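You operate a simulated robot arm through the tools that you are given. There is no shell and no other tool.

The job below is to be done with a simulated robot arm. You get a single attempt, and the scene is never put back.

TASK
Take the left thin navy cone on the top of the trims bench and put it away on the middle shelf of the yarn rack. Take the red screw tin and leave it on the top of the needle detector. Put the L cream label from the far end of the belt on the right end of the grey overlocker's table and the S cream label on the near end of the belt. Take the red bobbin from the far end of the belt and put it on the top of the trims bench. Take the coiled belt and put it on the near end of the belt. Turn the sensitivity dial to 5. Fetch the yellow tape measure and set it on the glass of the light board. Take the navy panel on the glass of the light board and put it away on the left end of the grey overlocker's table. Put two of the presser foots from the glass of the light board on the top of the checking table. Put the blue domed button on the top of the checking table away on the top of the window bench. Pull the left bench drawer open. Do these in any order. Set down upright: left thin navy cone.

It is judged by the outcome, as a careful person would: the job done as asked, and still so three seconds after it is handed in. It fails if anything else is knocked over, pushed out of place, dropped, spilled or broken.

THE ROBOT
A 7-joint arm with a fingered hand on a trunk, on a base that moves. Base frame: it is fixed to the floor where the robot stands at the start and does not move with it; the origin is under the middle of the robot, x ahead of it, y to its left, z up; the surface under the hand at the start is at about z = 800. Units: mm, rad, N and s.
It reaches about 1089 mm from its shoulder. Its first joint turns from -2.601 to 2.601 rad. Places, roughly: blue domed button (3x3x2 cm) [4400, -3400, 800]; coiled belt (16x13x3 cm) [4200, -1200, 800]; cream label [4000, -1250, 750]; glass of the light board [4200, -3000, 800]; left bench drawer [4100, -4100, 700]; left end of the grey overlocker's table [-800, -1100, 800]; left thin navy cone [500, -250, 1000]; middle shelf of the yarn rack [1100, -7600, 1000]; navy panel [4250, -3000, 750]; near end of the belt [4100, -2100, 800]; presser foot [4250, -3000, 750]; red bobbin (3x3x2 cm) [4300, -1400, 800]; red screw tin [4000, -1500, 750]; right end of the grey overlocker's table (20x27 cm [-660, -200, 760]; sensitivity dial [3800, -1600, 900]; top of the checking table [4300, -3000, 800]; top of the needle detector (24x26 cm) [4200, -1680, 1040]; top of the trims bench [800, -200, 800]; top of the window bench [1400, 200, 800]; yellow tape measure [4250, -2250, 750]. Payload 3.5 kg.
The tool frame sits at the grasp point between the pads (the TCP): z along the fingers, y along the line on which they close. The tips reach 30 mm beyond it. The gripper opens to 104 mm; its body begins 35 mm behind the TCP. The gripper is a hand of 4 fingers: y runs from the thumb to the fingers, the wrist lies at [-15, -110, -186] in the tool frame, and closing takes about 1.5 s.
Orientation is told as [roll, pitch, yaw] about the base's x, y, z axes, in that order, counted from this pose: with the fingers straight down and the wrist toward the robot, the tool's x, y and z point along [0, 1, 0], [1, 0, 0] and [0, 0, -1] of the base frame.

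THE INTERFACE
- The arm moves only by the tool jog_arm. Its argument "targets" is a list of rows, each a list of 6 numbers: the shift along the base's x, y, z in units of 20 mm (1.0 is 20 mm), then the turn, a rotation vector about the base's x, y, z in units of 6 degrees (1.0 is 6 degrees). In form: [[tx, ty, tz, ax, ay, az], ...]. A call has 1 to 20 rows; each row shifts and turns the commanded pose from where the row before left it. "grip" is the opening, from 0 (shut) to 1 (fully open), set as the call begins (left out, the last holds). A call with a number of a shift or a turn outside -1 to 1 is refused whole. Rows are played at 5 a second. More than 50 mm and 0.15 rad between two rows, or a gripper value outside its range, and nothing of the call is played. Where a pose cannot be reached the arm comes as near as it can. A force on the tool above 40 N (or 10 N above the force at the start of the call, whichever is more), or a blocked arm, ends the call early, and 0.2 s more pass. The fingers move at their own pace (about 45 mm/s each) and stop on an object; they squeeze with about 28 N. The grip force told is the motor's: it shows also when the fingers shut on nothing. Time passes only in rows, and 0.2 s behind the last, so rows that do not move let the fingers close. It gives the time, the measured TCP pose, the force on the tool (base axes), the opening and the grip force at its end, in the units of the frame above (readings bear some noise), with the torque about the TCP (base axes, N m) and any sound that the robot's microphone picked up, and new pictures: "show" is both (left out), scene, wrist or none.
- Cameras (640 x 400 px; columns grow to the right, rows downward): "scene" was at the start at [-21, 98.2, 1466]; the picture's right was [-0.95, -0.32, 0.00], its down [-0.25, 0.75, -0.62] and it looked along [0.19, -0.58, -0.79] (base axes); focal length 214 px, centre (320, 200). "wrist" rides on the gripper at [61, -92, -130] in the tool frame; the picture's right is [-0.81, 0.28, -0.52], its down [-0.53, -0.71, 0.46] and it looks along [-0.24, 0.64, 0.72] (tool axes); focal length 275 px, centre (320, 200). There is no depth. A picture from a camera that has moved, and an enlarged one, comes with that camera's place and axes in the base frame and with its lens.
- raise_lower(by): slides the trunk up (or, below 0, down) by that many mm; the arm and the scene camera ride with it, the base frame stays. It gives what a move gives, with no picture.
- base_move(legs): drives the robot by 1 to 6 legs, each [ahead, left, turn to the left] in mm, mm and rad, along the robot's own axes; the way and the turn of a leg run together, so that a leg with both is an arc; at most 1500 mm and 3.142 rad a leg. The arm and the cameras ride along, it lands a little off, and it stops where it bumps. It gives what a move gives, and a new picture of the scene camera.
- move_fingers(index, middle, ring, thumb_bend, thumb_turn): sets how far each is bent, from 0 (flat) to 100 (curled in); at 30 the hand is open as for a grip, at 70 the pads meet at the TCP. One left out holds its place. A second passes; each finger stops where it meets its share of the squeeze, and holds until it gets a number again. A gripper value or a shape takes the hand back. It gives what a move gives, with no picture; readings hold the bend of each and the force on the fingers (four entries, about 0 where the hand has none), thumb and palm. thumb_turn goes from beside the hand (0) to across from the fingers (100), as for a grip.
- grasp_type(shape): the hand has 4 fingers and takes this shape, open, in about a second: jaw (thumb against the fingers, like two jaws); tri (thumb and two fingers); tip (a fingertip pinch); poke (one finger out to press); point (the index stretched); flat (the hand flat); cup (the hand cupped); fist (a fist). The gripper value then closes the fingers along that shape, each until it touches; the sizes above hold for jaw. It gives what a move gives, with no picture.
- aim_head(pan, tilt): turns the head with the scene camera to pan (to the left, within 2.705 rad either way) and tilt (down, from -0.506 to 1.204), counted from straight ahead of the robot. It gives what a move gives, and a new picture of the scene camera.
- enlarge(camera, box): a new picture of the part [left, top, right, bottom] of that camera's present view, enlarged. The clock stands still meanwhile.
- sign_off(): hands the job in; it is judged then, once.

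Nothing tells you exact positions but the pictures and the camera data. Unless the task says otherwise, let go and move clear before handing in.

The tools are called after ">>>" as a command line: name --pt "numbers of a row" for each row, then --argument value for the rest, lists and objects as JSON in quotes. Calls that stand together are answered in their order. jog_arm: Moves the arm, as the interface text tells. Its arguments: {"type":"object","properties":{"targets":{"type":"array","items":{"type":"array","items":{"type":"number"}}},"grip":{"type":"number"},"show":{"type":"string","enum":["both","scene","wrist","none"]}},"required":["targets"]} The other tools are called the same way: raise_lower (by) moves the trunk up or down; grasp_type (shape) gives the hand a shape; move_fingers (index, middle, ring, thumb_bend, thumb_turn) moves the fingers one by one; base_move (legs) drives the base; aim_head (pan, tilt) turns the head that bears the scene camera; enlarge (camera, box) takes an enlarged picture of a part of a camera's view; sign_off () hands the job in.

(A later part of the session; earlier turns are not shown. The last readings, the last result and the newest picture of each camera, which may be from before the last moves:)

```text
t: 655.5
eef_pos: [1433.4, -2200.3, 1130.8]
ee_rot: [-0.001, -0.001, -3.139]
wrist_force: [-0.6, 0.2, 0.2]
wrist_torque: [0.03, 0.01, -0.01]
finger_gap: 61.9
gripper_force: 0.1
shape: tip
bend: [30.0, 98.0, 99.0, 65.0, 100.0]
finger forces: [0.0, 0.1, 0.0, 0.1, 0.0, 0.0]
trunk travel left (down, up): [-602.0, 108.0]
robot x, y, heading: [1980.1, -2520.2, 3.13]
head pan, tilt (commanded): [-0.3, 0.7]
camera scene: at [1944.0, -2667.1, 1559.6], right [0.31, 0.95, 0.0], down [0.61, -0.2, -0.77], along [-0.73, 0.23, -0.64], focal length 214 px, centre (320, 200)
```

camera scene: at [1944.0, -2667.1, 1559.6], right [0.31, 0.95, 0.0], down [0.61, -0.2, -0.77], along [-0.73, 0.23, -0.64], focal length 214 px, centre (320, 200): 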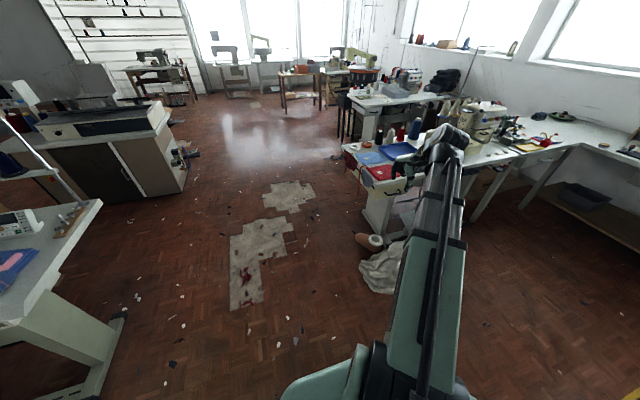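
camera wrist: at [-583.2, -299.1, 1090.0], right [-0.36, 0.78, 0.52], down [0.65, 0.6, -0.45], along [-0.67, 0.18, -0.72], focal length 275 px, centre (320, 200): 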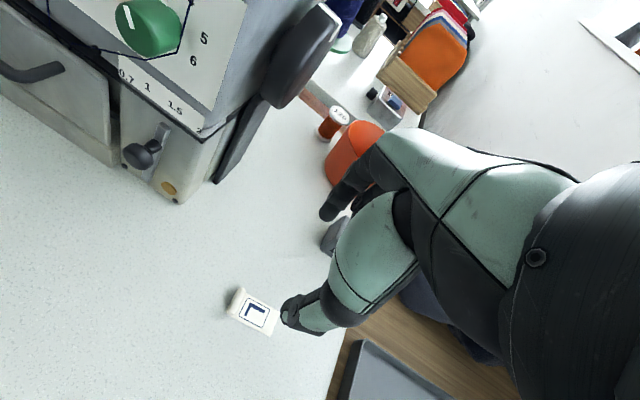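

>>> base_move --legs '[[0, 1380, 0], [0, 0, 1.57], [0, 0, 1.57], [1250, 0, 0]]'

```text
t: 675.8
eef_pos: [3742.5, -4269.9, 1130.3]
ee_rot: [-0.001, -0.001, -0.034]
wrist_force: [0.5, 0.6, -0.9]
wrist_torque: [0.03, 0.02, -0.02]
finger_gap: 62.0
gripper_force: 0.2
shape: tip
bend: [30.0, 98.0, 99.0, 65.0, 100.0]
finger forces: [0.0, 0.0, 0.0, 0.0, 0.0, 0.0]
trunk travel left (down, up): [-602.0, 108.0]
robot x, y, heading: [3206.0, -3929.4, -0.052]
head pan, tilt (commanded): [-0.3, 0.7]
camera scene: at [3251.6, -3785.4, 1559.6], right [-0.34, -0.94, 0.0], down [-0.61, 0.22, -0.76], along [0.72, -0.26, -0.64], focal length 214 px, centre (320, 200)
```

scene: 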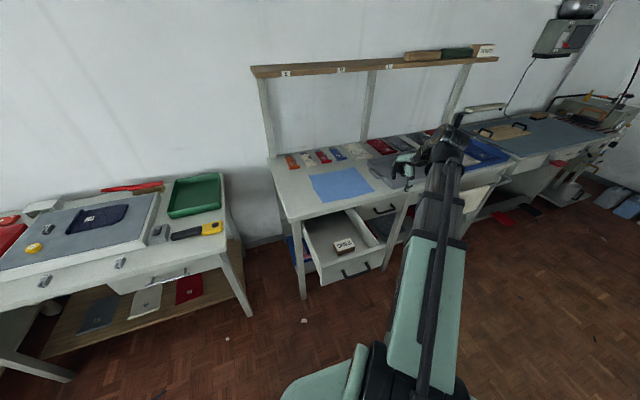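

>>> base_move --legs '[[90, 0, 0.05], [0, 830, 0]]'

>>> aim_head --pan 0.1 --tilt 0.8

>>> enlarge --camera "scene" --box '[260, 130, 460, 250]'

```text
t: 681.0
eef_pos: [3844.2, -3397.5, 1131.0]
ee_rot: [-0.001, 0.0, 0.042]
wrist_force: [0.1, 0.2, 0.0]
wrist_torque: [0.0, -0.03, -0.01]
finger_gap: 62.2
gripper_force: 0.1
shape: tip
bend: [30.0, 98.0, 99.0, 65.0, 100.0]
finger forces: [0.0, 0.1, 0.0, 0.1, 0.1, 0.1]
trunk travel left (down, up): [-602.0, 108.0]
robot x, y, heading: [3288.7, -3099.2, 0.03]
head pan, tilt (commanded): [-0.3, 0.7]
camera scene: at [3316.6, -2952.5, 1559.6], right [-0.27, -0.96, 0.0], down [-0.62, 0.17, -0.77], along [0.74, -0.21, -0.64], focal length 214 px, centre (320, 200)
```

scene: 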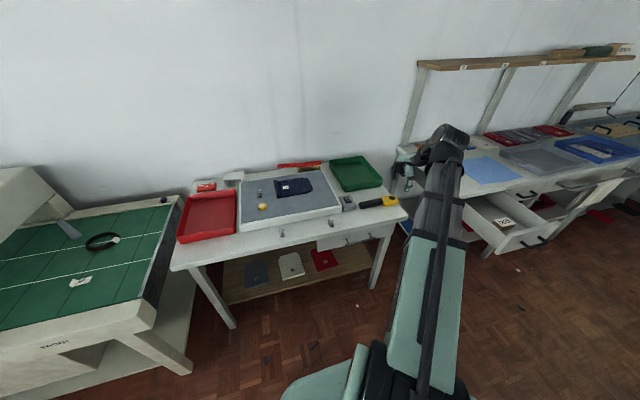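

```text
t: 681.8
eef_pos: [3845.1, -3398.0, 1130.6]
ee_rot: [-0.003, 0.001, 0.042]
wrist_force: [-0.2, -0.2, -0.8]
wrist_torque: [-0.03, 0.0, 0.04]
finger_gap: 62.2
gripper_force: 0.0
shape: tip
bend: [30.0, 98.0, 99.0, 65.0, 100.0]
finger forces: [0.0, 0.0, 0.0, 0.0, 0.0, 0.0]
trunk travel left (down, up): [-602.0, 108.0]
robot x, y, heading: [3284.0, -3098.1, 0.024]
head pan, tilt (commanded): [0.099, 0.799]
camera scene: at [3314.9, -2919.8, 1551.4], right [0.13, -0.99, 0.0], down [-0.71, -0.09, -0.7], along [0.69, 0.09, -0.72], focal length 214 px, centre (320, 200)
```

scene: 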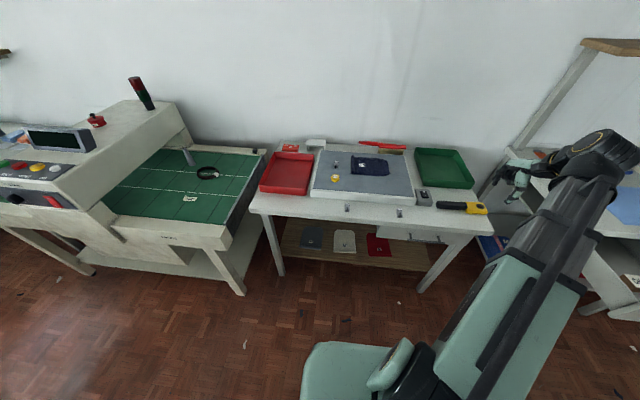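

```text
3.20 times, centred on (360, 190) of scene
camera zoom: at [3314.9, -2919.8, 1551.4], right [0.13, -0.99, 0.0], down [-0.71, -0.09, -0.7], along [0.69, 0.09, -0.72], focal length 686 px, centre (192, 232)
```

zoom: 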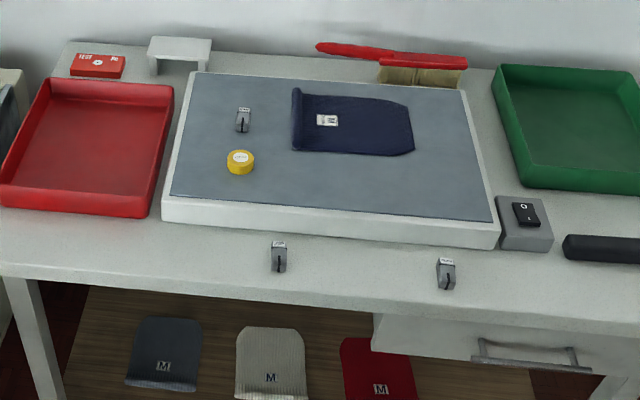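

All earlier placements are still in order. The navy panel has a rolled ribbed edge at its left, along x near y = -2972. I'll come closer and turn the hand 90° so the jaws close across that roll.

>>> base_move --legs '[[220, 0, -0.025]]'

>>> grasp_type --shape "jaw"

>>> jog_arm --pt "0.5 0.6 0 0 0 -1" --pt "0.5 0.6 0 0 0 -1" --pt "0.5 0.6 0 0 0 -1" --pt "0.5 0.6 0 0 0 -1" --pt "0.5 0.6 0 0 0 -1" --pt "0.5 0.6 0 0 0 -1" --pt "0.5 0.6 0 0 0 -1" --pt "0.5 0.6 0 0 0 -1" --pt "0.5 0.6 0 0 0 -1" --pt "0.5 0.6 0 0 0 -1" --pt "0.5 0.6 0 0 0 -1" --pt "0.5 0.6 0 0 0 -1" --pt "0.5 0.6 0 0 0 -1" --pt "0.5 0.6 0 0 0 -1" --pt "0.5 0.6 0 0 0 -1"

```text
t: 683.5
eef_pos: [4060.5, -3411.0, 1130.3]
ee_rot: [-0.001, 0.001, 0.017]
wrist_force: [0.0, 0.4, -0.5]
wrist_torque: [0.04, -0.02, -0.04]
finger_gap: 61.8
gripper_force: 0.0
shape: tip
bend: [30.0, 98.0, 99.0, 65.0, 100.0]
finger forces: [0.0, 0.0, 0.0, 0.0, 0.0, 0.1]
trunk travel left (down, up): [-602.0, 108.0]
robot x, y, heading: [3510.5, -3093.3, -0.003]
head pan, tilt (commanded): [0.099, 0.799]
camera scene: at [3545.0, -2917.6, 1551.4], right [0.1, -1.0, 0.0], down [-0.71, -0.07, -0.7], along [0.69, 0.07, -0.72], focal length 214 px, centre (320, 200)
```

scene: 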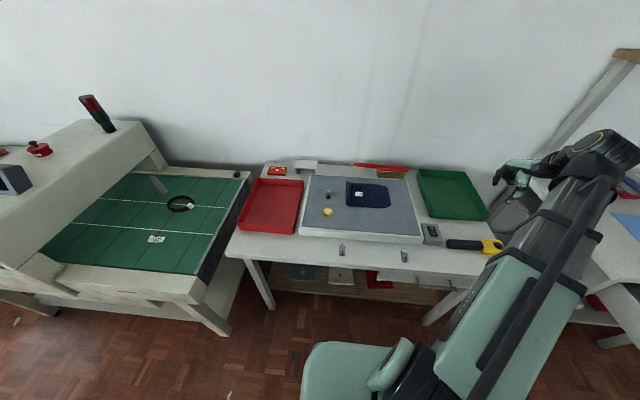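

```text
t: 684.4
eef_pos: [4058.8, -3410.0, 1130.8]
ee_rot: [0.0, 0.0, 0.017]
wrist_force: [-0.9, -0.1, -1.1]
wrist_torque: [0.0, -0.01, -0.03]
finger_gap: 104.1
gripper_force: 0.0
shape: jaw
bend: [30.0, 30.0, 30.0, 30.0, 98.0]
finger forces: [0.1, 0.0, 0.0, 0.1, 0.0, 0.0]
trunk travel left (down, up): [-602.0, 108.0]
robot x, y, heading: [3509.9, -3095.4, -0.006]
head pan, tilt (commanded): [0.099, 0.799]
```

```text
t: 687.6
eef_pos: [4209.4, -3229.8, 1130.8]
ee_rot: [-0.001, -0.004, -1.555]
wrist_force: [1.3, 0.3, -0.5]
wrist_torque: [0.02, 0.03, 0.02]
finger_gap: 103.8
gripper_force: 0.2
shape: jaw
bend: [30.0, 30.0, 30.0, 30.0, 98.0]
finger forces: [0.0, 0.0, 0.0, 0.1, 0.0, 0.1]
trunk travel left (down, up): [-602.0, 108.0]
robot x, y, heading: [3505.4, -3094.5, -0.002]
head pan, tilt (commanded): [0.099, 0.799]
camera scene: at [3544.5, -2917.4, 1551.3], right [0.1, -1.0, 0.0], down [-0.71, -0.07, -0.7], along [0.69, 0.07, -0.72], focal length 214 px, centre (320, 200)
camera wrist: at [4269.2, -3138.8, 1261.0], right [-0.81, -0.29, 0.52], down [-0.54, 0.71, -0.46], along [-0.24, -0.65, -0.72], focal length 275 px, centre (320, 200)
```

scene: 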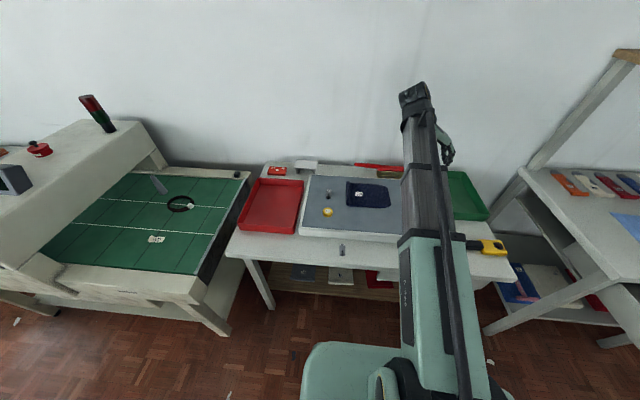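
wrist: 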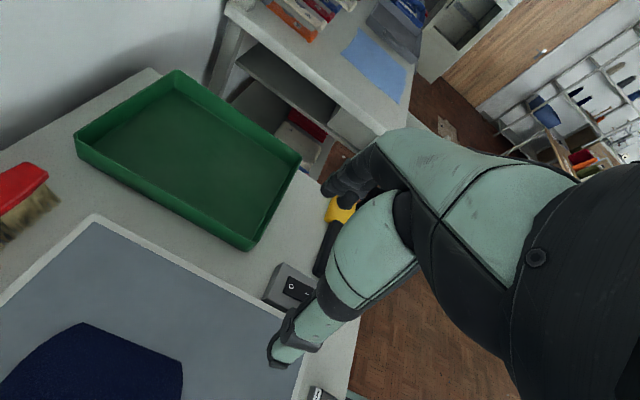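

Orientation reached. Moving above the panel's rolled edge.

>>> jog_arm --pt "0.273 0.98 0 0 0 0" --pt "0.273 0.98 -0.4 0 0 0" --pt "0.273 0.98 -0.7 0 0 0" --pt "0.273 0.98 -0.7 0 0 0" --pt "0.273 0.98 -0.7 0 0 0" --pt "0.273 0.98 -0.7 0 0 0" --pt "0.273 0.98 -0.7 0 0 0" --pt "0.273 0.98 -0.7 0 0 0" --pt "0.273 0.98 -0.7 0 0 0" --pt "0.273 0.98 -0.7 0 0 0" --pt "0.273 0.98 -0.7 0 0 0" --pt "0.273 0.98 -0.7 0 0 0" --pt "0.273 0.98 -0.7 0 0 0"

```text
t: 690.4
eef_pos: [4282.4, -2974.7, 969.4]
ee_rot: [-0.001, 0.002, -1.553]
wrist_force: [0.4, -0.8, 0.0]
wrist_torque: [0.04, 0.0, 0.02]
finger_gap: 103.8
gripper_force: 0.0
shape: jaw
bend: [30.0, 30.0, 30.0, 30.0, 98.0]
finger forces: [0.0, 0.0, 0.0, 0.1, 0.0, 0.1]
trunk travel left (down, up): [-602.0, 108.0]
robot x, y, heading: [3507.5, -3092.9, 0.0]
head pan, tilt (commanded): [0.099, 0.799]
camera scene: at [3544.5, -2917.3, 1551.4], right [0.1, -1.0, 0.0], down [-0.71, -0.07, -0.7], along [0.69, 0.07, -0.72], focal length 214 px, centre (320, 200)
camera wrist: at [4342.0, -2882.5, 1099.5], right [-0.81, -0.29, 0.52], down [-0.54, 0.7, -0.46], along [-0.24, -0.65, -0.72], focal length 275 px, centre (320, 200)
```

scene: 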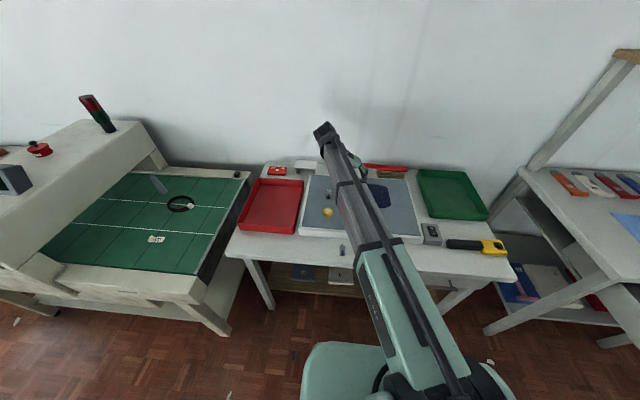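
wrist: 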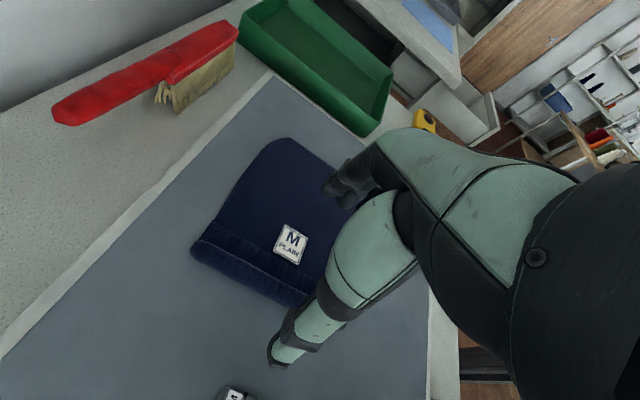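

>>> enlarge --camera "wrist" --box '[160, 130, 400, 330]'

```text
2.00 times, centred on (280, 230) of wrist
camera zoom: at [4342.0, -2882.5, 1099.5], right [-0.81, -0.29, 0.52], down [-0.54, 0.7, -0.46], along [-0.24, -0.65, -0.72], focal length 551 px, centre (400, 140)
```

zoom: 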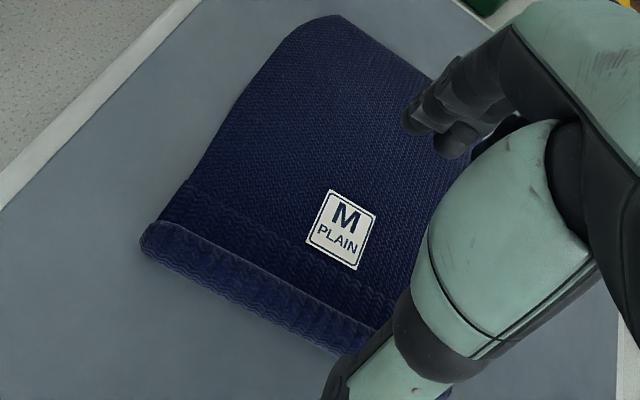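

The roll's axis is at about y = -2979 near x = 4280. Narrowing the opening and descending astride the roll.

>>> jog_arm --pt "0 -0.2 -1 0 0 0.3" --pt "0 0 -1 0 0 0" --pt "0 0 -0.9 0 0 0" --pt "0 0 -0.8 0 0 0" --grip 0.65 --show "wrist"

>>> enlarge --camera "wrist" --box '[200, 150, 400, 350]'

```text
t: 691.4
eef_pos: [4281.4, -2978.6, 893.9]
ee_rot: [-0.001, 0.002, -1.525]
wrist_force: [0.5, -0.1, -0.4]
wrist_torque: [0.0, 0.02, -0.02]
finger_gap: 68.0
gripper_force: 0.1
shape: jaw
bend: [28.0, 39.0, 35.0, 62.0, 100.0]
finger forces: [0.1, 0.1, 0.0, 0.1, 0.1, 0.1]
trunk travel left (down, up): [-602.0, 108.0]
robot x, y, heading: [3503.3, -3096.2, 0.004]
head pan, tilt (commanded): [0.099, 0.799]
camera wrist: at [4338.4, -2884.7, 1024.2], right [-0.8, -0.31, 0.52], down [-0.57, 0.69, -0.45], along [-0.21, -0.66, -0.72], focal length 275 px, centre (320, 200)
```

wrist: 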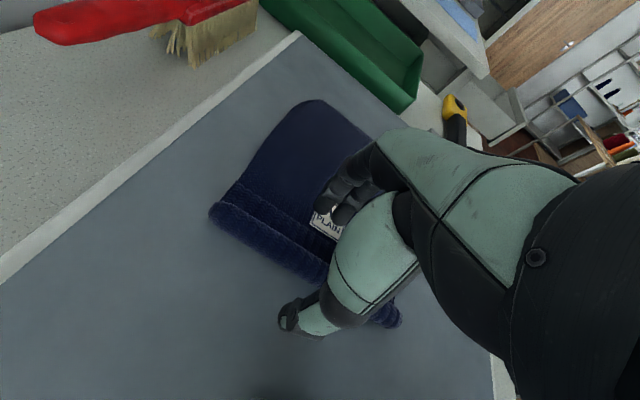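

```text
2.00 times, centred on (300, 250) of wrist
camera zoom: at [4338.4, -2884.7, 1024.2], right [-0.8, -0.31, 0.52], down [-0.57, 0.69, -0.45], along [-0.21, -0.66, -0.72], focal length 551 px, centre (360, 100)
```

zoom: 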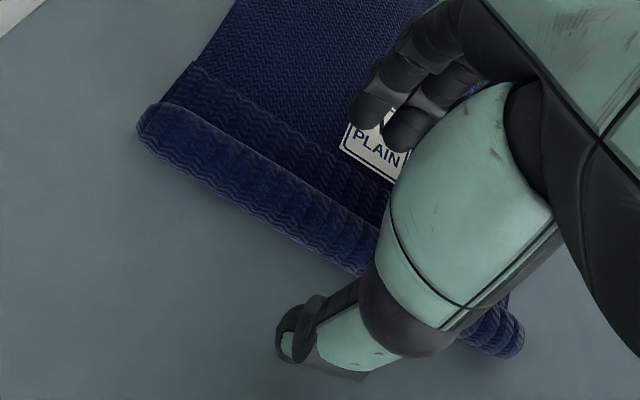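

The roll is centred between thumb and fingers. Lowering gently and closing.

>>> jog_arm --pt "0 0 -0.25 0 0 0" --pt "0 0 -0.15 0 0 0" --show "none"

>>> jog_arm --pt "0 0 -0.08 0 0 0" --show "none"

```text
t: 692.0
eef_pos: [4281.8, -2979.0, 886.6]
ee_rot: [0.0, -0.001, -1.524]
wrist_force: [0.1, -0.1, 1.4]
wrist_torque: [-0.11, 0.01, 0.02]
finger_gap: 68.2
gripper_force: 0.2
shape: jaw
bend: [28.0, 38.0, 35.0, 62.0, 100.0]
finger forces: [0.0, 1.8, 0.0, 0.1, 0.1, 0.1]
trunk travel left (down, up): [-602.0, 108.0]
robot x, y, heading: [3508.3, -3093.5, -0.001]
head pan, tilt (commanded): [0.099, 0.799]
```

```text
t: 692.4
eef_pos: [4282.2, -2979.5, 886.0]
ee_rot: [0.001, -0.001, -1.522]
wrist_force: [-0.5, 0.5, 9.4]
wrist_torque: [-0.36, -0.02, 0.02]
finger_gap: 67.9
gripper_force: 0.1
shape: jaw
bend: [28.0, 38.0, 35.0, 62.0, 100.0]
finger forces: [3.4, 5.7, 0.0, 0.0, 0.0, 0.1]
trunk travel left (down, up): [-602.0, 108.0]
robot x, y, heading: [3512.5, -3093.4, 0.004]
head pan, tilt (commanded): [0.099, 0.799]
```

>>> jog_arm --pt "0 0 0.04 0 0 0" --pt "0 0 0 0 0 0" --pt "0 0 0 0 0 0" --pt "0 0 0 0 0 0" --pt "0 0 0 0 0 0" --pt "0 0 0 0 0 0" --pt "0 0 0 0 0 0" --pt "0 0 0 0 0 0" --grip 0 --show "wrist"

>>> enlarge --camera "wrist" --box '[200, 150, 400, 350]'

```text
t: 694.2
eef_pos: [4279.8, -2979.3, 886.8]
ee_rot: [0.0, -0.001, -1.523]
wrist_force: [-1.4, 1.0, 5.9]
wrist_torque: [-0.16, -0.05, 0.08]
finger_gap: 22.6
gripper_force: 27.9
shape: jaw
bend: [75.0, 49.0, 47.0, 73.0, 100.0]
finger forces: [15.1, 5.9, 3.4, 0.0, 24.2, 0.1]
trunk travel left (down, up): [-602.0, 108.0]
robot x, y, heading: [3506.4, -3096.5, 0.003]
head pan, tilt (commanded): [0.099, 0.799]
camera wrist: at [4337.9, -2885.2, 1016.7], right [-0.8, -0.31, 0.52], down [-0.57, 0.69, -0.46], along [-0.21, -0.66, -0.72], focal length 275 px, centre (320, 200)
```

wrist: 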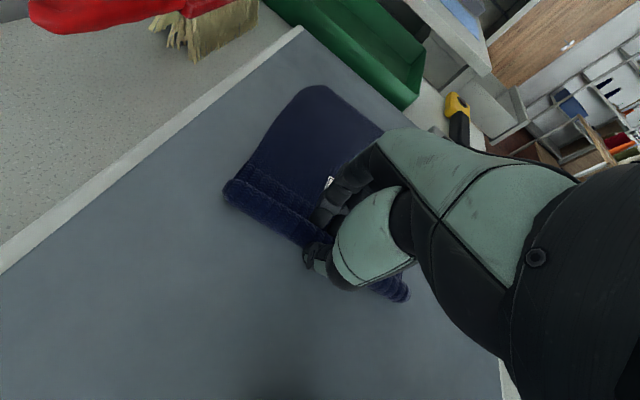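

```text
2.00 times, centred on (300, 250) of wrist
camera zoom: at [4337.9, -2885.2, 1016.7], right [-0.8, -0.31, 0.52], down [-0.57, 0.69, -0.46], along [-0.21, -0.66, -0.72], focal length 551 px, centre (360, 100)
```

zoom: 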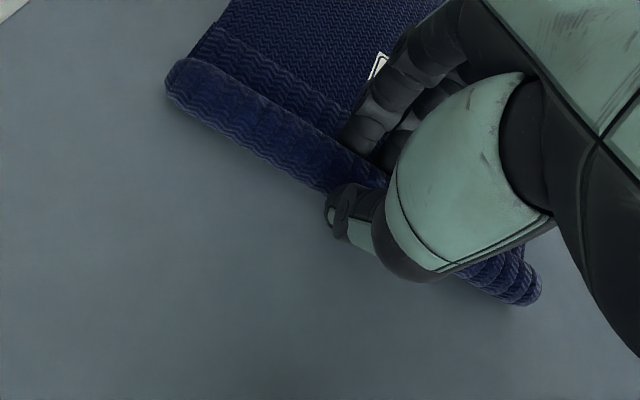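

The roll is gripped. Lifting a little to see how the panel hangs.

>>> jog_arm --pt "0 0 0.4 0 0 0" --pt "0 0 0.6 0 0 0" --pt "0 0 0.8 0 0 0" --pt "0 0 1 0 0 0" --show "wrist"

>>> enlarge --camera "wrist" --box '[160, 50, 420, 350]'

```text
t: 695.2
eef_pos: [4282.1, -2980.7, 942.6]
ee_rot: [-0.002, 0.001, -1.524]
wrist_force: [0.6, -1.1, 0.6]
wrist_torque: [0.04, -0.01, 0.02]
finger_gap: 21.7
gripper_force: 28.3
shape: jaw
bend: [74.0, 50.0, 50.0, 75.0, 100.0]
finger forces: [15.7, 5.2, 2.5, 0.1, 23.3, 0.1]
trunk travel left (down, up): [-602.0, 108.0]
robot x, y, heading: [3514.8, -3093.8, -0.0]
head pan, tilt (commanded): [0.099, 0.799]
camera wrist: at [4338.9, -2886.3, 1073.9], right [-0.8, -0.31, 0.52], down [-0.57, 0.69, -0.45], along [-0.21, -0.66, -0.72], focal length 275 px, centre (320, 200)
```

wrist: 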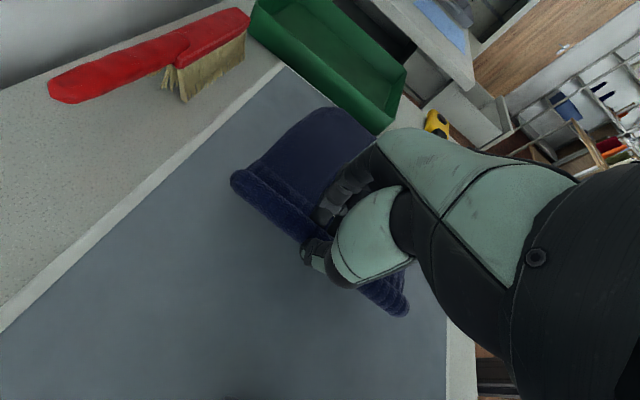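

```text
1.33 times, centred on (290, 200) of wrist
camera zoom: at [4338.9, -2886.3, 1073.9], right [-0.8, -0.31, 0.52], down [-0.57, 0.69, -0.45], along [-0.21, -0.66, -0.72], focal length 367 px, centre (360, 200)
```

zoom: 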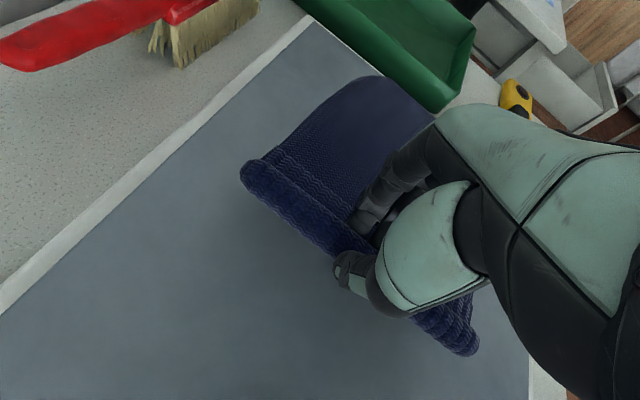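

The panel lifts level and light. Raising and retracting it for the drive to the overlocker table.

>>> jog_arm --pt "0 0 1 0 0 0" --pt "0 0 1 0 0 0" --pt "0 0 1 0 0 0" --pt "0 0 1 0 0 0" --pt "0 0 1 0 0 0" --pt "-0.6 -0.97 1 0 0 0" --pt "-0.6 -0.97 1 0 0 0" --pt "-0.6 -0.97 1 0 0 0" --pt "-0.65 -0.97 1 0 0 0" --pt "-0.65 -0.97 1 0 0 0" --pt "-0.65 -0.97 0 0 0 0" --pt "-0.65 -0.97 0 0 0 0" --pt "-0.65 -0.97 0 0 0 0" --pt "-0.65 -0.97 0 0 0 0" --pt "-0.65 -0.97 0 0 0 0" --pt "-0.65 -0.97 0 0 0 0" --pt "-0.65 -0.97 0 0 0 0" --pt "-0.65 -0.97 0 0 0 0" --pt "-0.65 -0.97 0 0 0 0" --pt "-0.65 -0.97 0 0 0 0"

```text
t: 699.4
eef_pos: [4090.6, -3270.2, 1141.5]
ee_rot: [-0.001, -0.002, -1.524]
wrist_force: [0.2, 0.2, -0.9]
wrist_torque: [0.04, 0.01, 0.05]
finger_gap: 21.9
gripper_force: 28.1
shape: jaw
bend: [74.0, 50.0, 50.0, 75.0, 100.0]
finger forces: [15.9, 5.1, 2.4, 0.0, 23.4, 0.0]
trunk travel left (down, up): [-602.0, 108.0]
robot x, y, heading: [3509.3, -3095.8, 0.003]
head pan, tilt (commanded): [0.099, 0.799]
camera scene: at [3544.1, -2917.7, 1551.4], right [0.1, -0.99, 0.0], down [-0.71, -0.07, -0.7], along [0.69, 0.07, -0.72], focal length 214 px, centre (320, 200)
camera wrist: at [4147.5, -3176.5, 1271.7], right [-0.8, -0.31, 0.52], down [-0.57, 0.69, -0.45], along [-0.21, -0.66, -0.72], focal length 275 px, centre (320, 200)
```

scene: 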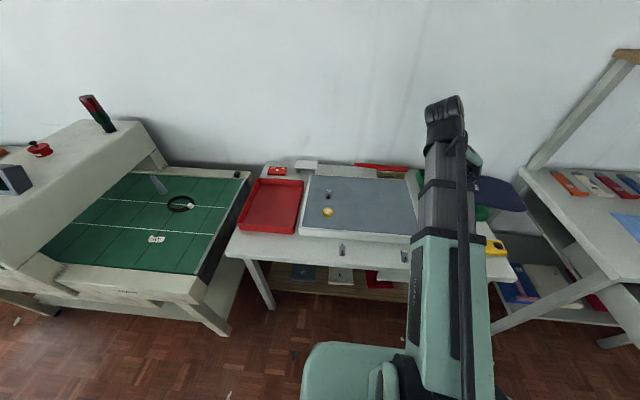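
wrist: 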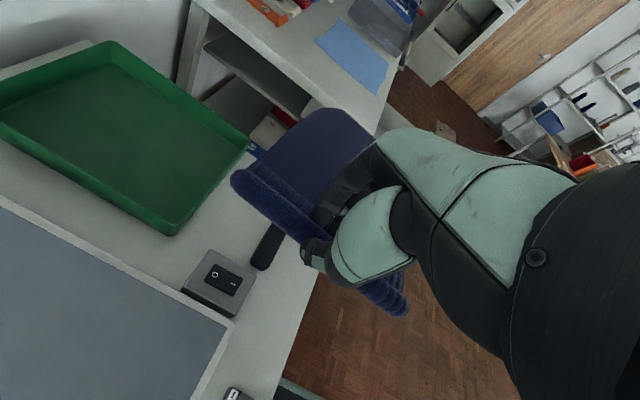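

Held level. Driving out: back, south past the trolley, west, and turning around.

>>> base_move --legs '[[-220, 0, 0], [0, -820, 0], [-1310, 0, 0]]'

>>> base_move --legs '[[0, 0, 1.57], [0, 0, 1.565]]'

```text
t: 711.2
eef_pos: [2582.0, -4091.3, 1140.7]
ee_rot: [-0.003, 0.001, -1.53]
wrist_force: [-0.5, 0.7, -0.6]
wrist_torque: [0.01, -0.01, 0.04]
finger_gap: 21.6
gripper_force: 27.5
shape: jaw
bend: [74.0, 50.0, 51.0, 75.0, 100.0]
finger forces: [15.9, 5.1, 2.4, 0.0, 23.4, 0.1]
trunk travel left (down, up): [-602.0, 108.0]
robot x, y, heading: [1998.7, -3908.3, -0.005]
head pan, tilt (commanded): [0.099, 0.799]
camera scene: at [2036.6, -3733.7, 1551.4], right [0.09, -1.0, 0.0], down [-0.71, -0.07, -0.7], along [0.69, 0.07, -0.72], focal length 214 px, centre (320, 200)
```

scene: 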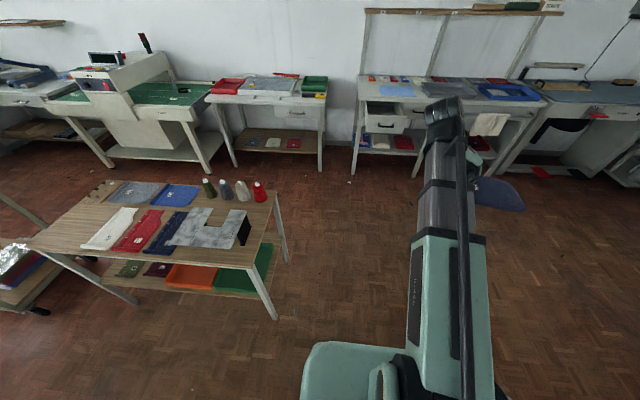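

```text
t: 719.3
eef_pos: [1416.4, -3741.5, 1141.1]
ee_rot: [-0.002, -0.001, 1.629]
wrist_force: [-0.1, -0.3, 0.2]
wrist_torque: [-0.08, -0.01, 0.0]
finger_gap: 21.4
gripper_force: 28.0
shape: jaw
bend: [74.0, 50.0, 51.0, 75.0, 100.0]
finger forces: [15.8, 5.1, 2.2, 0.0, 23.0, 0.1]
trunk travel left (down, up): [-602.0, 108.0]
robot x, y, heading: [1998.4, -3912.1, -3.131]
head pan, tilt (commanded): [0.099, 0.799]
camera scene: at [1966.9, -4089.9, 1551.4], right [-0.11, 0.99, 0.0], down [0.71, 0.08, -0.7], along [-0.69, -0.08, -0.72], focal length 214 px, centre (320, 200)
```

scene: 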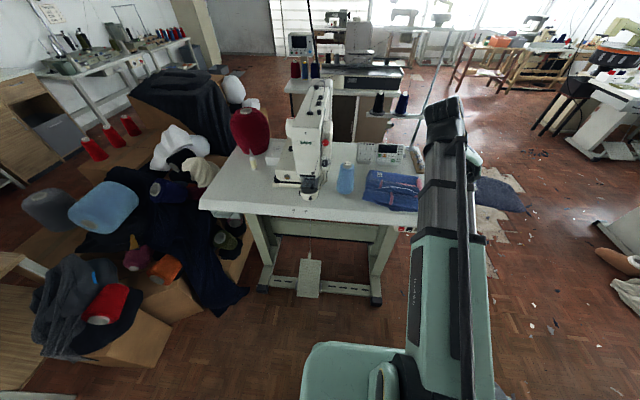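

>>> base_move --legs '[[0, -1390, -0.01], [1500, 0, 0], [420, 0, 0]]'

>>> base_move --legs '[[0, -1060, 0]]'

>>> aim_head --pan -0.1 --tilt 0.7

```text
t: 735.5
eef_pos: [-531.4, -2339.5, 1140.6]
ee_rot: [-0.002, 0.0, 1.618]
wrist_force: [-0.5, -0.3, 0.0]
wrist_torque: [-0.05, 0.01, 0.02]
finger_gap: 21.3
gripper_force: 27.7
shape: jaw
bend: [74.0, 50.0, 51.0, 75.0, 100.0]
finger forces: [15.7, 5.1, 2.2, 0.1, 23.0, 0.0]
trunk travel left (down, up): [-602.0, 108.0]
robot x, y, heading: [50.2, -2516.0, -3.143]
head pan, tilt (commanded): [0.099, 0.799]
camera scene: at [16.2, -2693.1, 1551.4], right [-0.1, 0.99, 0.0], down [0.71, 0.07, -0.7], along [-0.69, -0.07, -0.72], focal length 214 px, centre (320, 200)
```

scene: 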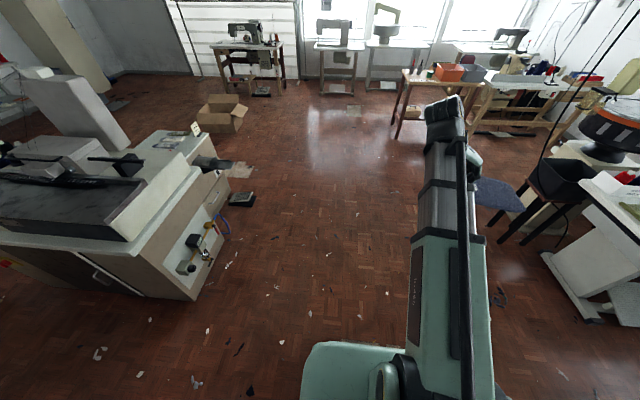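

```text
t: 741.0
eef_pos: [-532.6, -1279.5, 1140.7]
ee_rot: [-0.002, -0.001, 1.619]
wrist_force: [0.0, 1.3, -0.3]
wrist_torque: [-0.01, 0.01, 0.01]
finger_gap: 21.4
gripper_force: 28.4
shape: jaw
bend: [74.0, 50.0, 51.0, 75.0, 100.0]
finger forces: [15.7, 5.1, 2.1, 0.1, 23.0, 0.0]
trunk travel left (down, up): [-602.0, 108.0]
robot x, y, heading: [56.7, -1454.5, -3.137]
head pan, tilt (commanded): [0.099, 0.799]
camera scene: at [15.5, -1632.0, 1551.4], right [-0.1, 0.99, 0.0], down [0.71, 0.07, -0.7], along [-0.69, -0.07, -0.72], focal length 214 px, centre (320, 200)
```

scene: 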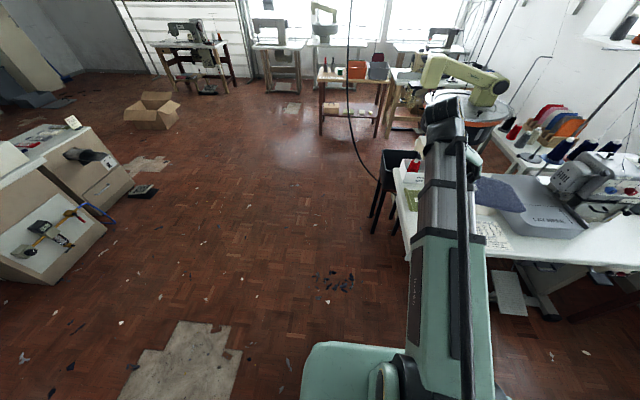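

```text
t: 741.7
eef_pos: [-532.8, -1278.9, 1141.3]
ee_rot: [-0.002, 0.001, 1.619]
wrist_force: [-0.1, -0.2, 0.1]
wrist_torque: [-0.03, 0.0, 0.01]
finger_gap: 21.3
gripper_force: 27.6
shape: jaw
bend: [74.0, 50.0, 51.0, 75.0, 100.0]
finger forces: [15.8, 5.0, 2.2, 0.0, 23.0, 0.1]
trunk travel left (down, up): [-602.0, 108.0]
robot x, y, heading: [48.2, -1451.9, -3.14]
head pan, tilt (commanded): [-0.099, 0.7]
camera scene: at [11.2, -1615.8, 1559.6], right [0.1, 1.0, 0.0], down [0.64, -0.06, -0.76], along [-0.76, 0.07, -0.64], focal length 214 px, centre (320, 200)
```

scene: 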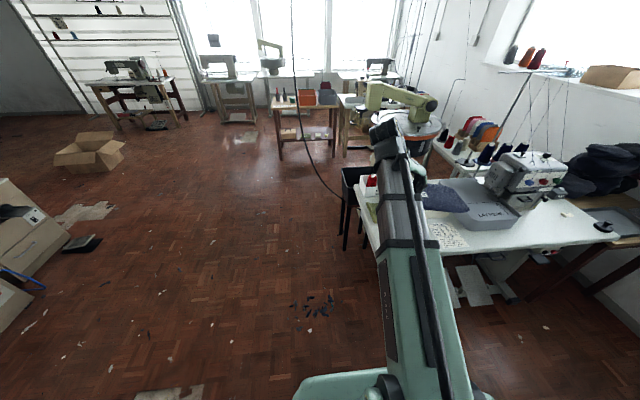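

>>> jog_arm --pt "0 0 0 0 0 0" --show "wrist"

>>> enlarge --camera "scene" --box '[330, 130, 550, 290]'

```text
t: 742.1
eef_pos: [-531.7, -1280.0, 1141.3]
ee_rot: [-0.002, 0.001, 1.62]
wrist_force: [0.4, -0.5, -0.1]
wrist_torque: [-0.03, -0.01, -0.01]
finger_gap: 21.4
gripper_force: 27.8
shape: jaw
bend: [74.0, 50.0, 51.0, 75.0, 100.0]
finger forces: [15.7, 5.1, 2.2, 0.1, 23.0, 0.1]
trunk travel left (down, up): [-602.0, 108.0]
robot x, y, heading: [49.6, -1453.6, -3.138]
head pan, tilt (commanded): [-0.099, 0.7]
camera wrist: at [-590.2, -1374.6, 1271.7], right [0.8, 0.31, 0.52], down [0.57, -0.69, -0.46], along [0.21, 0.66, -0.72], focal length 275 px, centre (320, 200)
```

wrist: 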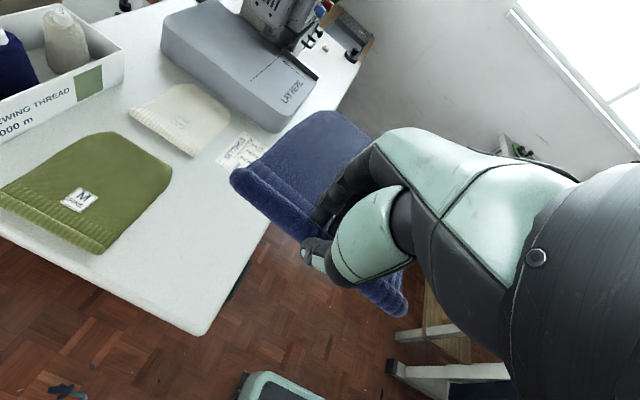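

```text
2.50 times, centred on (440, 210) of scene
camera zoom: at [11.2, -1615.8, 1559.6], right [0.1, 1.0, 0.0], down [0.64, -0.06, -0.76], along [-0.76, 0.07, -0.64], focal length 536 px, centre (20, 175)
```

zoom: 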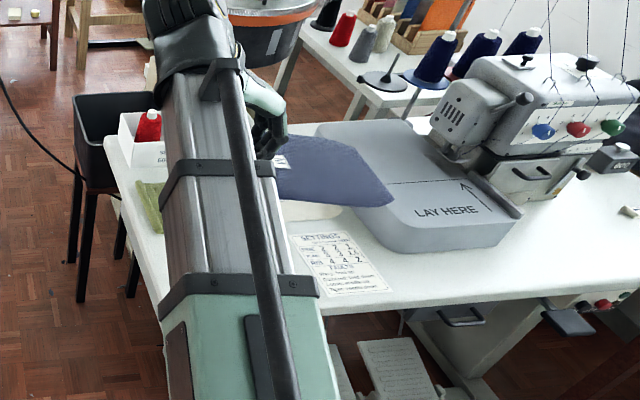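

The free area is x -530 to -728, y -1295 to -990. I'll square the panel up and bring it over that area, then descend.

>>> jog_arm --pt "-0.88 0.15 0 0 0 0.4" --pt "-0.88 0.15 0 0 0 0.4" --pt "-0.88 0.15 -0.5 0 0 0" --pt "-0.88 0.15 -0.9 0 0 0" --pt "-0.88 0.15 -0.9 0 0 0" --pt "-0.85 0.15 -0.9 0 0 0" --pt "0 0 -0.9 0 0 0" --pt "0 0 -0.9 0 0 0" --pt "0 0 -0.9 0 0 0" --pt "0 0 -0.9 0 0 0" --show "wrist"

```text
t: 744.3
eef_pos: [-638.3, -1261.8, 1003.8]
ee_rot: [-0.002, 0.0, 1.702]
wrist_force: [1.1, -0.3, -0.8]
wrist_torque: [-0.05, -0.01, 0.0]
finger_gap: 21.3
gripper_force: 28.3
shape: jaw
bend: [74.0, 50.0, 51.0, 75.0, 100.0]
finger forces: [15.8, 5.1, 2.2, 0.0, 23.0, 0.0]
trunk travel left (down, up): [-602.0, 108.0]
robot x, y, heading: [50.7, -1454.3, -3.139]
head pan, tilt (commanded): [-0.099, 0.7]
camera wrist: at [-687.9, -1360.7, 1134.8], right [0.77, 0.38, 0.52], down [0.62, -0.64, -0.46], along [0.16, 0.67, -0.72], focal length 275 px, centre (320, 200)
```

wrist: 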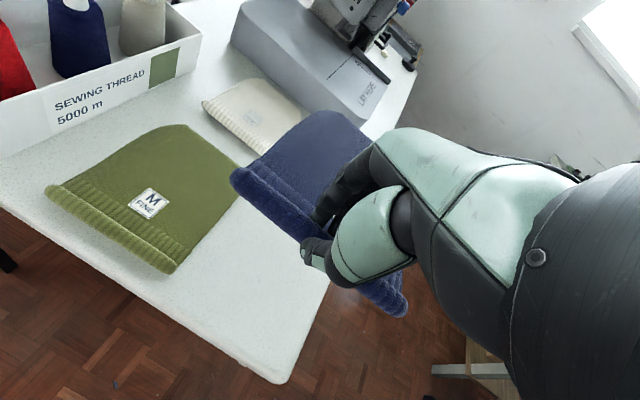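

Aligned with the table. Shifting 5 mm from the green panel and lowering.

>>> jog_arm --pt "0.05 0 -0.95 0 0 0" --pt "0.05 0 -0.95 0 0 0" --pt "0.05 0 -0.95 0 0 0" --pt "0.05 0 -0.95 0 0 0" --pt "0.05 0 -0.95 0 0 0" --pt "0 0 -0.95 0 0 0" --pt "0 0 -0.95 0 0 0" --pt "0 0 -0.95 0 0 0" --pt "0 0 -0.95 0 0 0" --show "wrist"

```text
t: 746.3
eef_pos: [-631.7, -1261.2, 833.6]
ee_rot: [0.0, 0.001, 1.704]
wrist_force: [0.3, -1.2, -0.6]
wrist_torque: [-0.03, 0.01, 0.0]
finger_gap: 21.4
gripper_force: 28.1
shape: jaw
bend: [74.0, 50.0, 51.0, 75.0, 100.0]
finger forces: [15.8, 5.0, 2.2, 0.0, 23.0, 0.0]
trunk travel left (down, up): [-602.0, 108.0]
robot x, y, heading: [50.5, -1453.0, -3.14]
head pan, tilt (commanded): [-0.099, 0.7]
camera wrist: at [-681.3, -1360.6, 964.4], right [0.77, 0.38, 0.52], down [0.62, -0.64, -0.46], along [0.16, 0.67, -0.72], focal length 275 px, centre (320, 200)
```

wrist: 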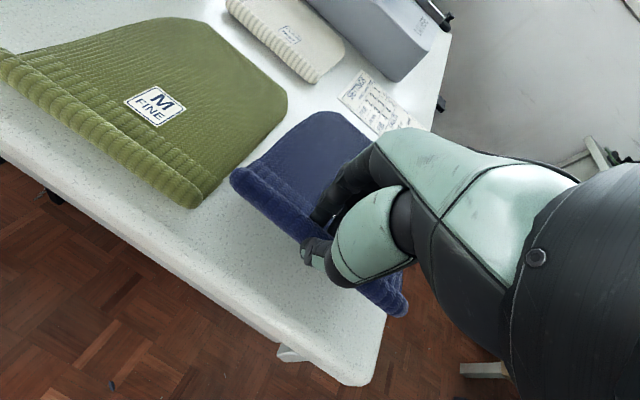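

>>> jog_arm --pt "0.2 0 -0.6 0 0 0" --pt "0 0 -0.6 0 0 0" --show "none"

>>> jog_arm --pt "0 0 -0.15 0 0 0" --pt "0 0 -0.15 0 0 0" --show "wrist"

```text
t: 746.9
eef_pos: [-627.3, -1260.6, 811.1]
ee_rot: [-0.001, -0.002, 1.704]
wrist_force: [-0.6, -0.8, 0.7]
wrist_torque: [0.05, 0.02, -0.02]
finger_gap: 21.3
gripper_force: 28.5
shape: jaw
bend: [74.0, 50.0, 51.0, 75.0, 100.0]
finger forces: [15.6, 5.0, 2.0, 0.1, 22.8, 0.0]
trunk travel left (down, up): [-602.0, 108.0]
robot x, y, heading: [50.1, -1453.3, -3.139]
head pan, tilt (commanded): [-0.099, 0.7]
```

```text
t: 747.5
eef_pos: [-628.1, -1261.4, 803.7]
ee_rot: [-0.002, -0.001, 1.703]
wrist_force: [0.0, -1.2, 0.2]
wrist_torque: [0.1, 0.03, -0.04]
finger_gap: 21.4
gripper_force: 28.1
shape: jaw
bend: [74.0, 50.0, 51.0, 75.0, 100.0]
finger forces: [15.8, 4.8, 1.6, 0.1, 22.5, 0.0]
trunk travel left (down, up): [-602.0, 108.0]
robot x, y, heading: [52.6, -1451.7, -3.142]
head pan, tilt (commanded): [-0.099, 0.7]
camera wrist: at [-677.3, -1360.6, 934.8], right [0.77, 0.38, 0.52], down [0.62, -0.64, -0.46], along [0.16, 0.67, -0.72], focal length 275 px, centre (320, 200)
```

wrist: 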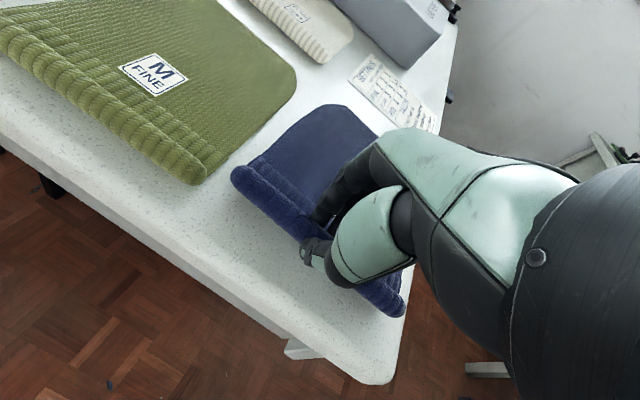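

The far edge is beginning to touch. Continuing down slowly.

>>> jog_arm --pt "0 0 -0.15 0 0 0" --show "none"

>>> jog_arm --pt "0 0 -0.12 0 0 0" --show "none"

>>> jog_arm --pt "0 0 -0.1 0 0 0" --show "none"

```text
t: 747.9
eef_pos: [-627.9, -1261.5, 801.7]
ee_rot: [-0.001, 0.0, 1.704]
wrist_force: [-0.9, 0.0, 0.8]
wrist_torque: [0.11, 0.03, 0.0]
finger_gap: 21.4
gripper_force: 28.7
shape: jaw
bend: [74.0, 50.0, 51.0, 75.0, 100.0]
finger forces: [16.0, 4.9, 1.6, 0.0, 22.2, 0.0]
trunk travel left (down, up): [-602.0, 108.0]
robot x, y, heading: [49.4, -1453.8, -3.144]
head pan, tilt (commanded): [-0.099, 0.7]
```

```text
t: 748.3
eef_pos: [-628.9, -1261.6, 799.3]
ee_rot: [-0.001, 0.001, 1.703]
wrist_force: [0.1, 0.0, -0.1]
wrist_torque: [0.17, 0.07, -0.03]
finger_gap: 21.0
gripper_force: 28.1
shape: jaw
bend: [74.0, 50.0, 51.0, 75.0, 100.0]
finger forces: [16.8, 4.9, 1.4, 0.0, 21.4, 0.0]
trunk travel left (down, up): [-602.0, 108.0]
robot x, y, heading: [49.6, -1452.5, -3.14]
head pan, tilt (commanded): [-0.099, 0.7]
```

```text
t: 748.7
eef_pos: [-628.2, -1263.0, 797.8]
ee_rot: [-0.003, -0.002, 1.702]
wrist_force: [0.2, 0.1, 1.0]
wrist_torque: [0.24, 0.04, -0.01]
finger_gap: 21.1
gripper_force: 28.2
shape: jaw
bend: [74.0, 50.0, 51.0, 74.0, 100.0]
finger forces: [17.3, 4.8, 1.4, 0.1, 21.2, 0.1]
trunk travel left (down, up): [-602.0, 108.0]
robot x, y, heading: [47.0, -1452.8, -3.141]
head pan, tilt (commanded): [-0.099, 0.7]
```

>>> jog_arm --pt "0 0 -0.1 0 0 0" --show "none"

>>> jog_arm --pt "0 0 -0.1 0 0 0" --show "wrist"

```text
t: 749.1
eef_pos: [-628.0, -1262.0, 796.2]
ee_rot: [0.001, -0.001, 1.703]
wrist_force: [1.6, 0.5, 8.0]
wrist_torque: [0.4, 0.14, 0.0]
finger_gap: 21.0
gripper_force: 28.3
shape: jaw
bend: [74.0, 50.0, 51.0, 74.0, 100.0]
finger forces: [22.0, 4.9, 1.3, 0.0, 21.8, 0.1]
trunk travel left (down, up): [-602.0, 108.0]
robot x, y, heading: [49.1, -1456.7, -3.139]
head pan, tilt (commanded): [-0.099, 0.7]
```

```text
t: 749.5
eef_pos: [-629.3, -1260.2, 795.7]
ee_rot: [0.002, -0.003, 1.702]
wrist_force: [0.2, 1.1, 26.7]
wrist_torque: [0.8, 0.29, -0.03]
finger_gap: 21.7
gripper_force: 28.6
shape: jaw
bend: [75.0, 50.0, 51.0, 74.0, 100.0]
finger forces: [33.3, 5.6, 1.6, 0.0, 23.1, 0.1]
trunk travel left (down, up): [-602.0, 108.0]
robot x, y, heading: [50.2, -1451.3, -3.143]
head pan, tilt (commanded): [-0.099, 0.7]
camera wrist: at [-676.9, -1361.5, 926.2], right [0.77, 0.38, 0.52], down [0.62, -0.63, -0.46], along [0.15, 0.67, -0.72], focal length 275 px, centre (320, 200)
```

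wrist: 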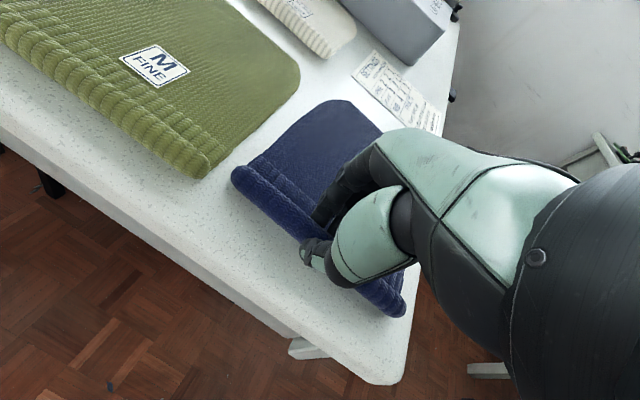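

The panel is down. Easing off and releasing.

>>> jog_arm --pt "0 0 0.1 0 0 0" --pt "0 0 0 0 0 0" --show "none"

>>> jog_arm --pt "0 0 0 0 0 0" --pt "0 0 0 0 0 0" --pt "0 0 0 0 0 0" --pt "0 0 0 0 0 0" --pt "0 0 0 0 0 0" --grip 0.65 --show "wrist"

>>> jog_arm --pt "0 0 0.4 0 0 0" --pt "0 0 0.8 0 0 0" --pt "0 0 1 0 0 0" --pt "0 0 1 0 0 0" --pt "0 0 1 0 0 0" --pt "0 0 1 0 0 0" --pt "0 0 1 0 0 0" --pt "0 0 1 0 0 0" --pt "0 0 1 0 0 0" --pt "0 0 1 0 0 0" --show "wrist"

```text
t: 750.1
eef_pos: [-627.7, -1263.2, 796.6]
ee_rot: [0.0, -0.003, 1.704]
wrist_force: [-3.2, 4.0, 26.2]
wrist_torque: [0.9, 0.39, 0.04]
finger_gap: 21.9
gripper_force: 28.7
shape: jaw
bend: [75.0, 50.0, 51.0, 74.0, 100.0]
finger forces: [33.7, 6.1, 2.2, 0.0, 21.9, 0.1]
trunk travel left (down, up): [-602.0, 108.0]
robot x, y, heading: [48.3, -1452.4, -3.141]
head pan, tilt (commanded): [-0.099, 0.7]
```

```text
t: 751.3
eef_pos: [-627.7, -1263.9, 795.1]
ee_rot: [0.0, -0.001, 1.703]
wrist_force: [1.5, -7.2, 23.9]
wrist_torque: [0.55, 0.23, 0.0]
finger_gap: 61.2
gripper_force: 0.1
shape: jaw
bend: [75.0, 40.0, 36.0, 62.0, 100.0]
finger forces: [20.8, 4.8, 0.0, 0.0, 0.0, 0.1]
trunk travel left (down, up): [-602.0, 108.0]
robot x, y, heading: [51.0, -1452.6, -3.141]
head pan, tilt (commanded): [-0.099, 0.7]
camera wrist: at [-676.4, -1362.4, 926.2], right [0.77, 0.38, 0.52], down [0.62, -0.64, -0.46], along [0.16, 0.67, -0.72], focal length 275 px, centre (320, 200)
```

wrist: 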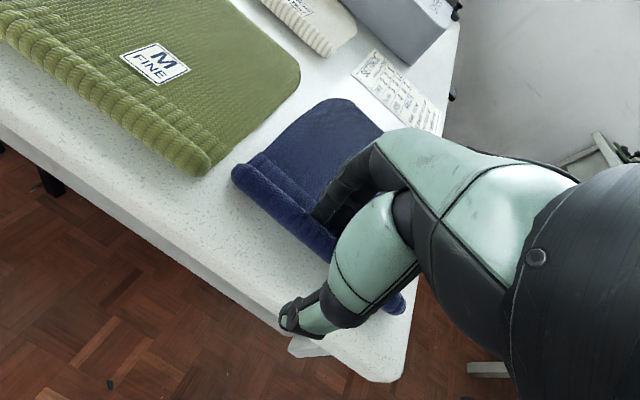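

```text
t: 753.5
eef_pos: [-628.6, -1262.4, 979.4]
ee_rot: [-0.002, -0.002, 1.703]
wrist_force: [-0.3, 0.3, 0.6]
wrist_torque: [0.02, 0.02, 0.01]
finger_gap: 67.2
gripper_force: 0.0
shape: jaw
bend: [28.0, 39.0, 36.0, 62.0, 100.0]
finger forces: [0.0, 0.1, 0.1, 0.1, 0.0, 0.0]
trunk travel left (down, up): [-602.0, 108.0]
robot x, y, heading: [51.0, -1455.1, -3.138]
head pan, tilt (commanded): [-0.099, 0.7]
camera wrist: at [-678.0, -1361.6, 1109.7], right [0.77, 0.38, 0.52], down [0.62, -0.64, -0.45], along [0.16, 0.67, -0.72], focal length 275 px, centre (320, 200)
```

wrist: 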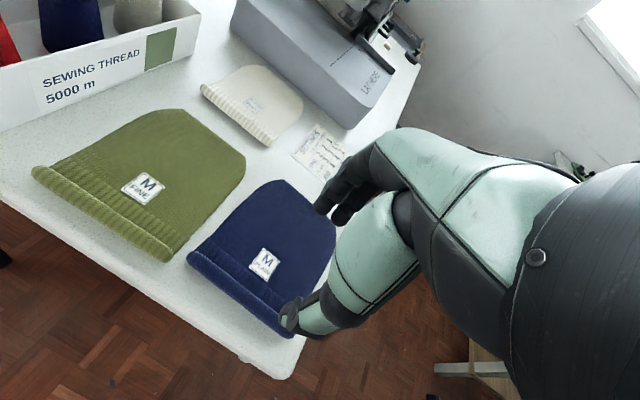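

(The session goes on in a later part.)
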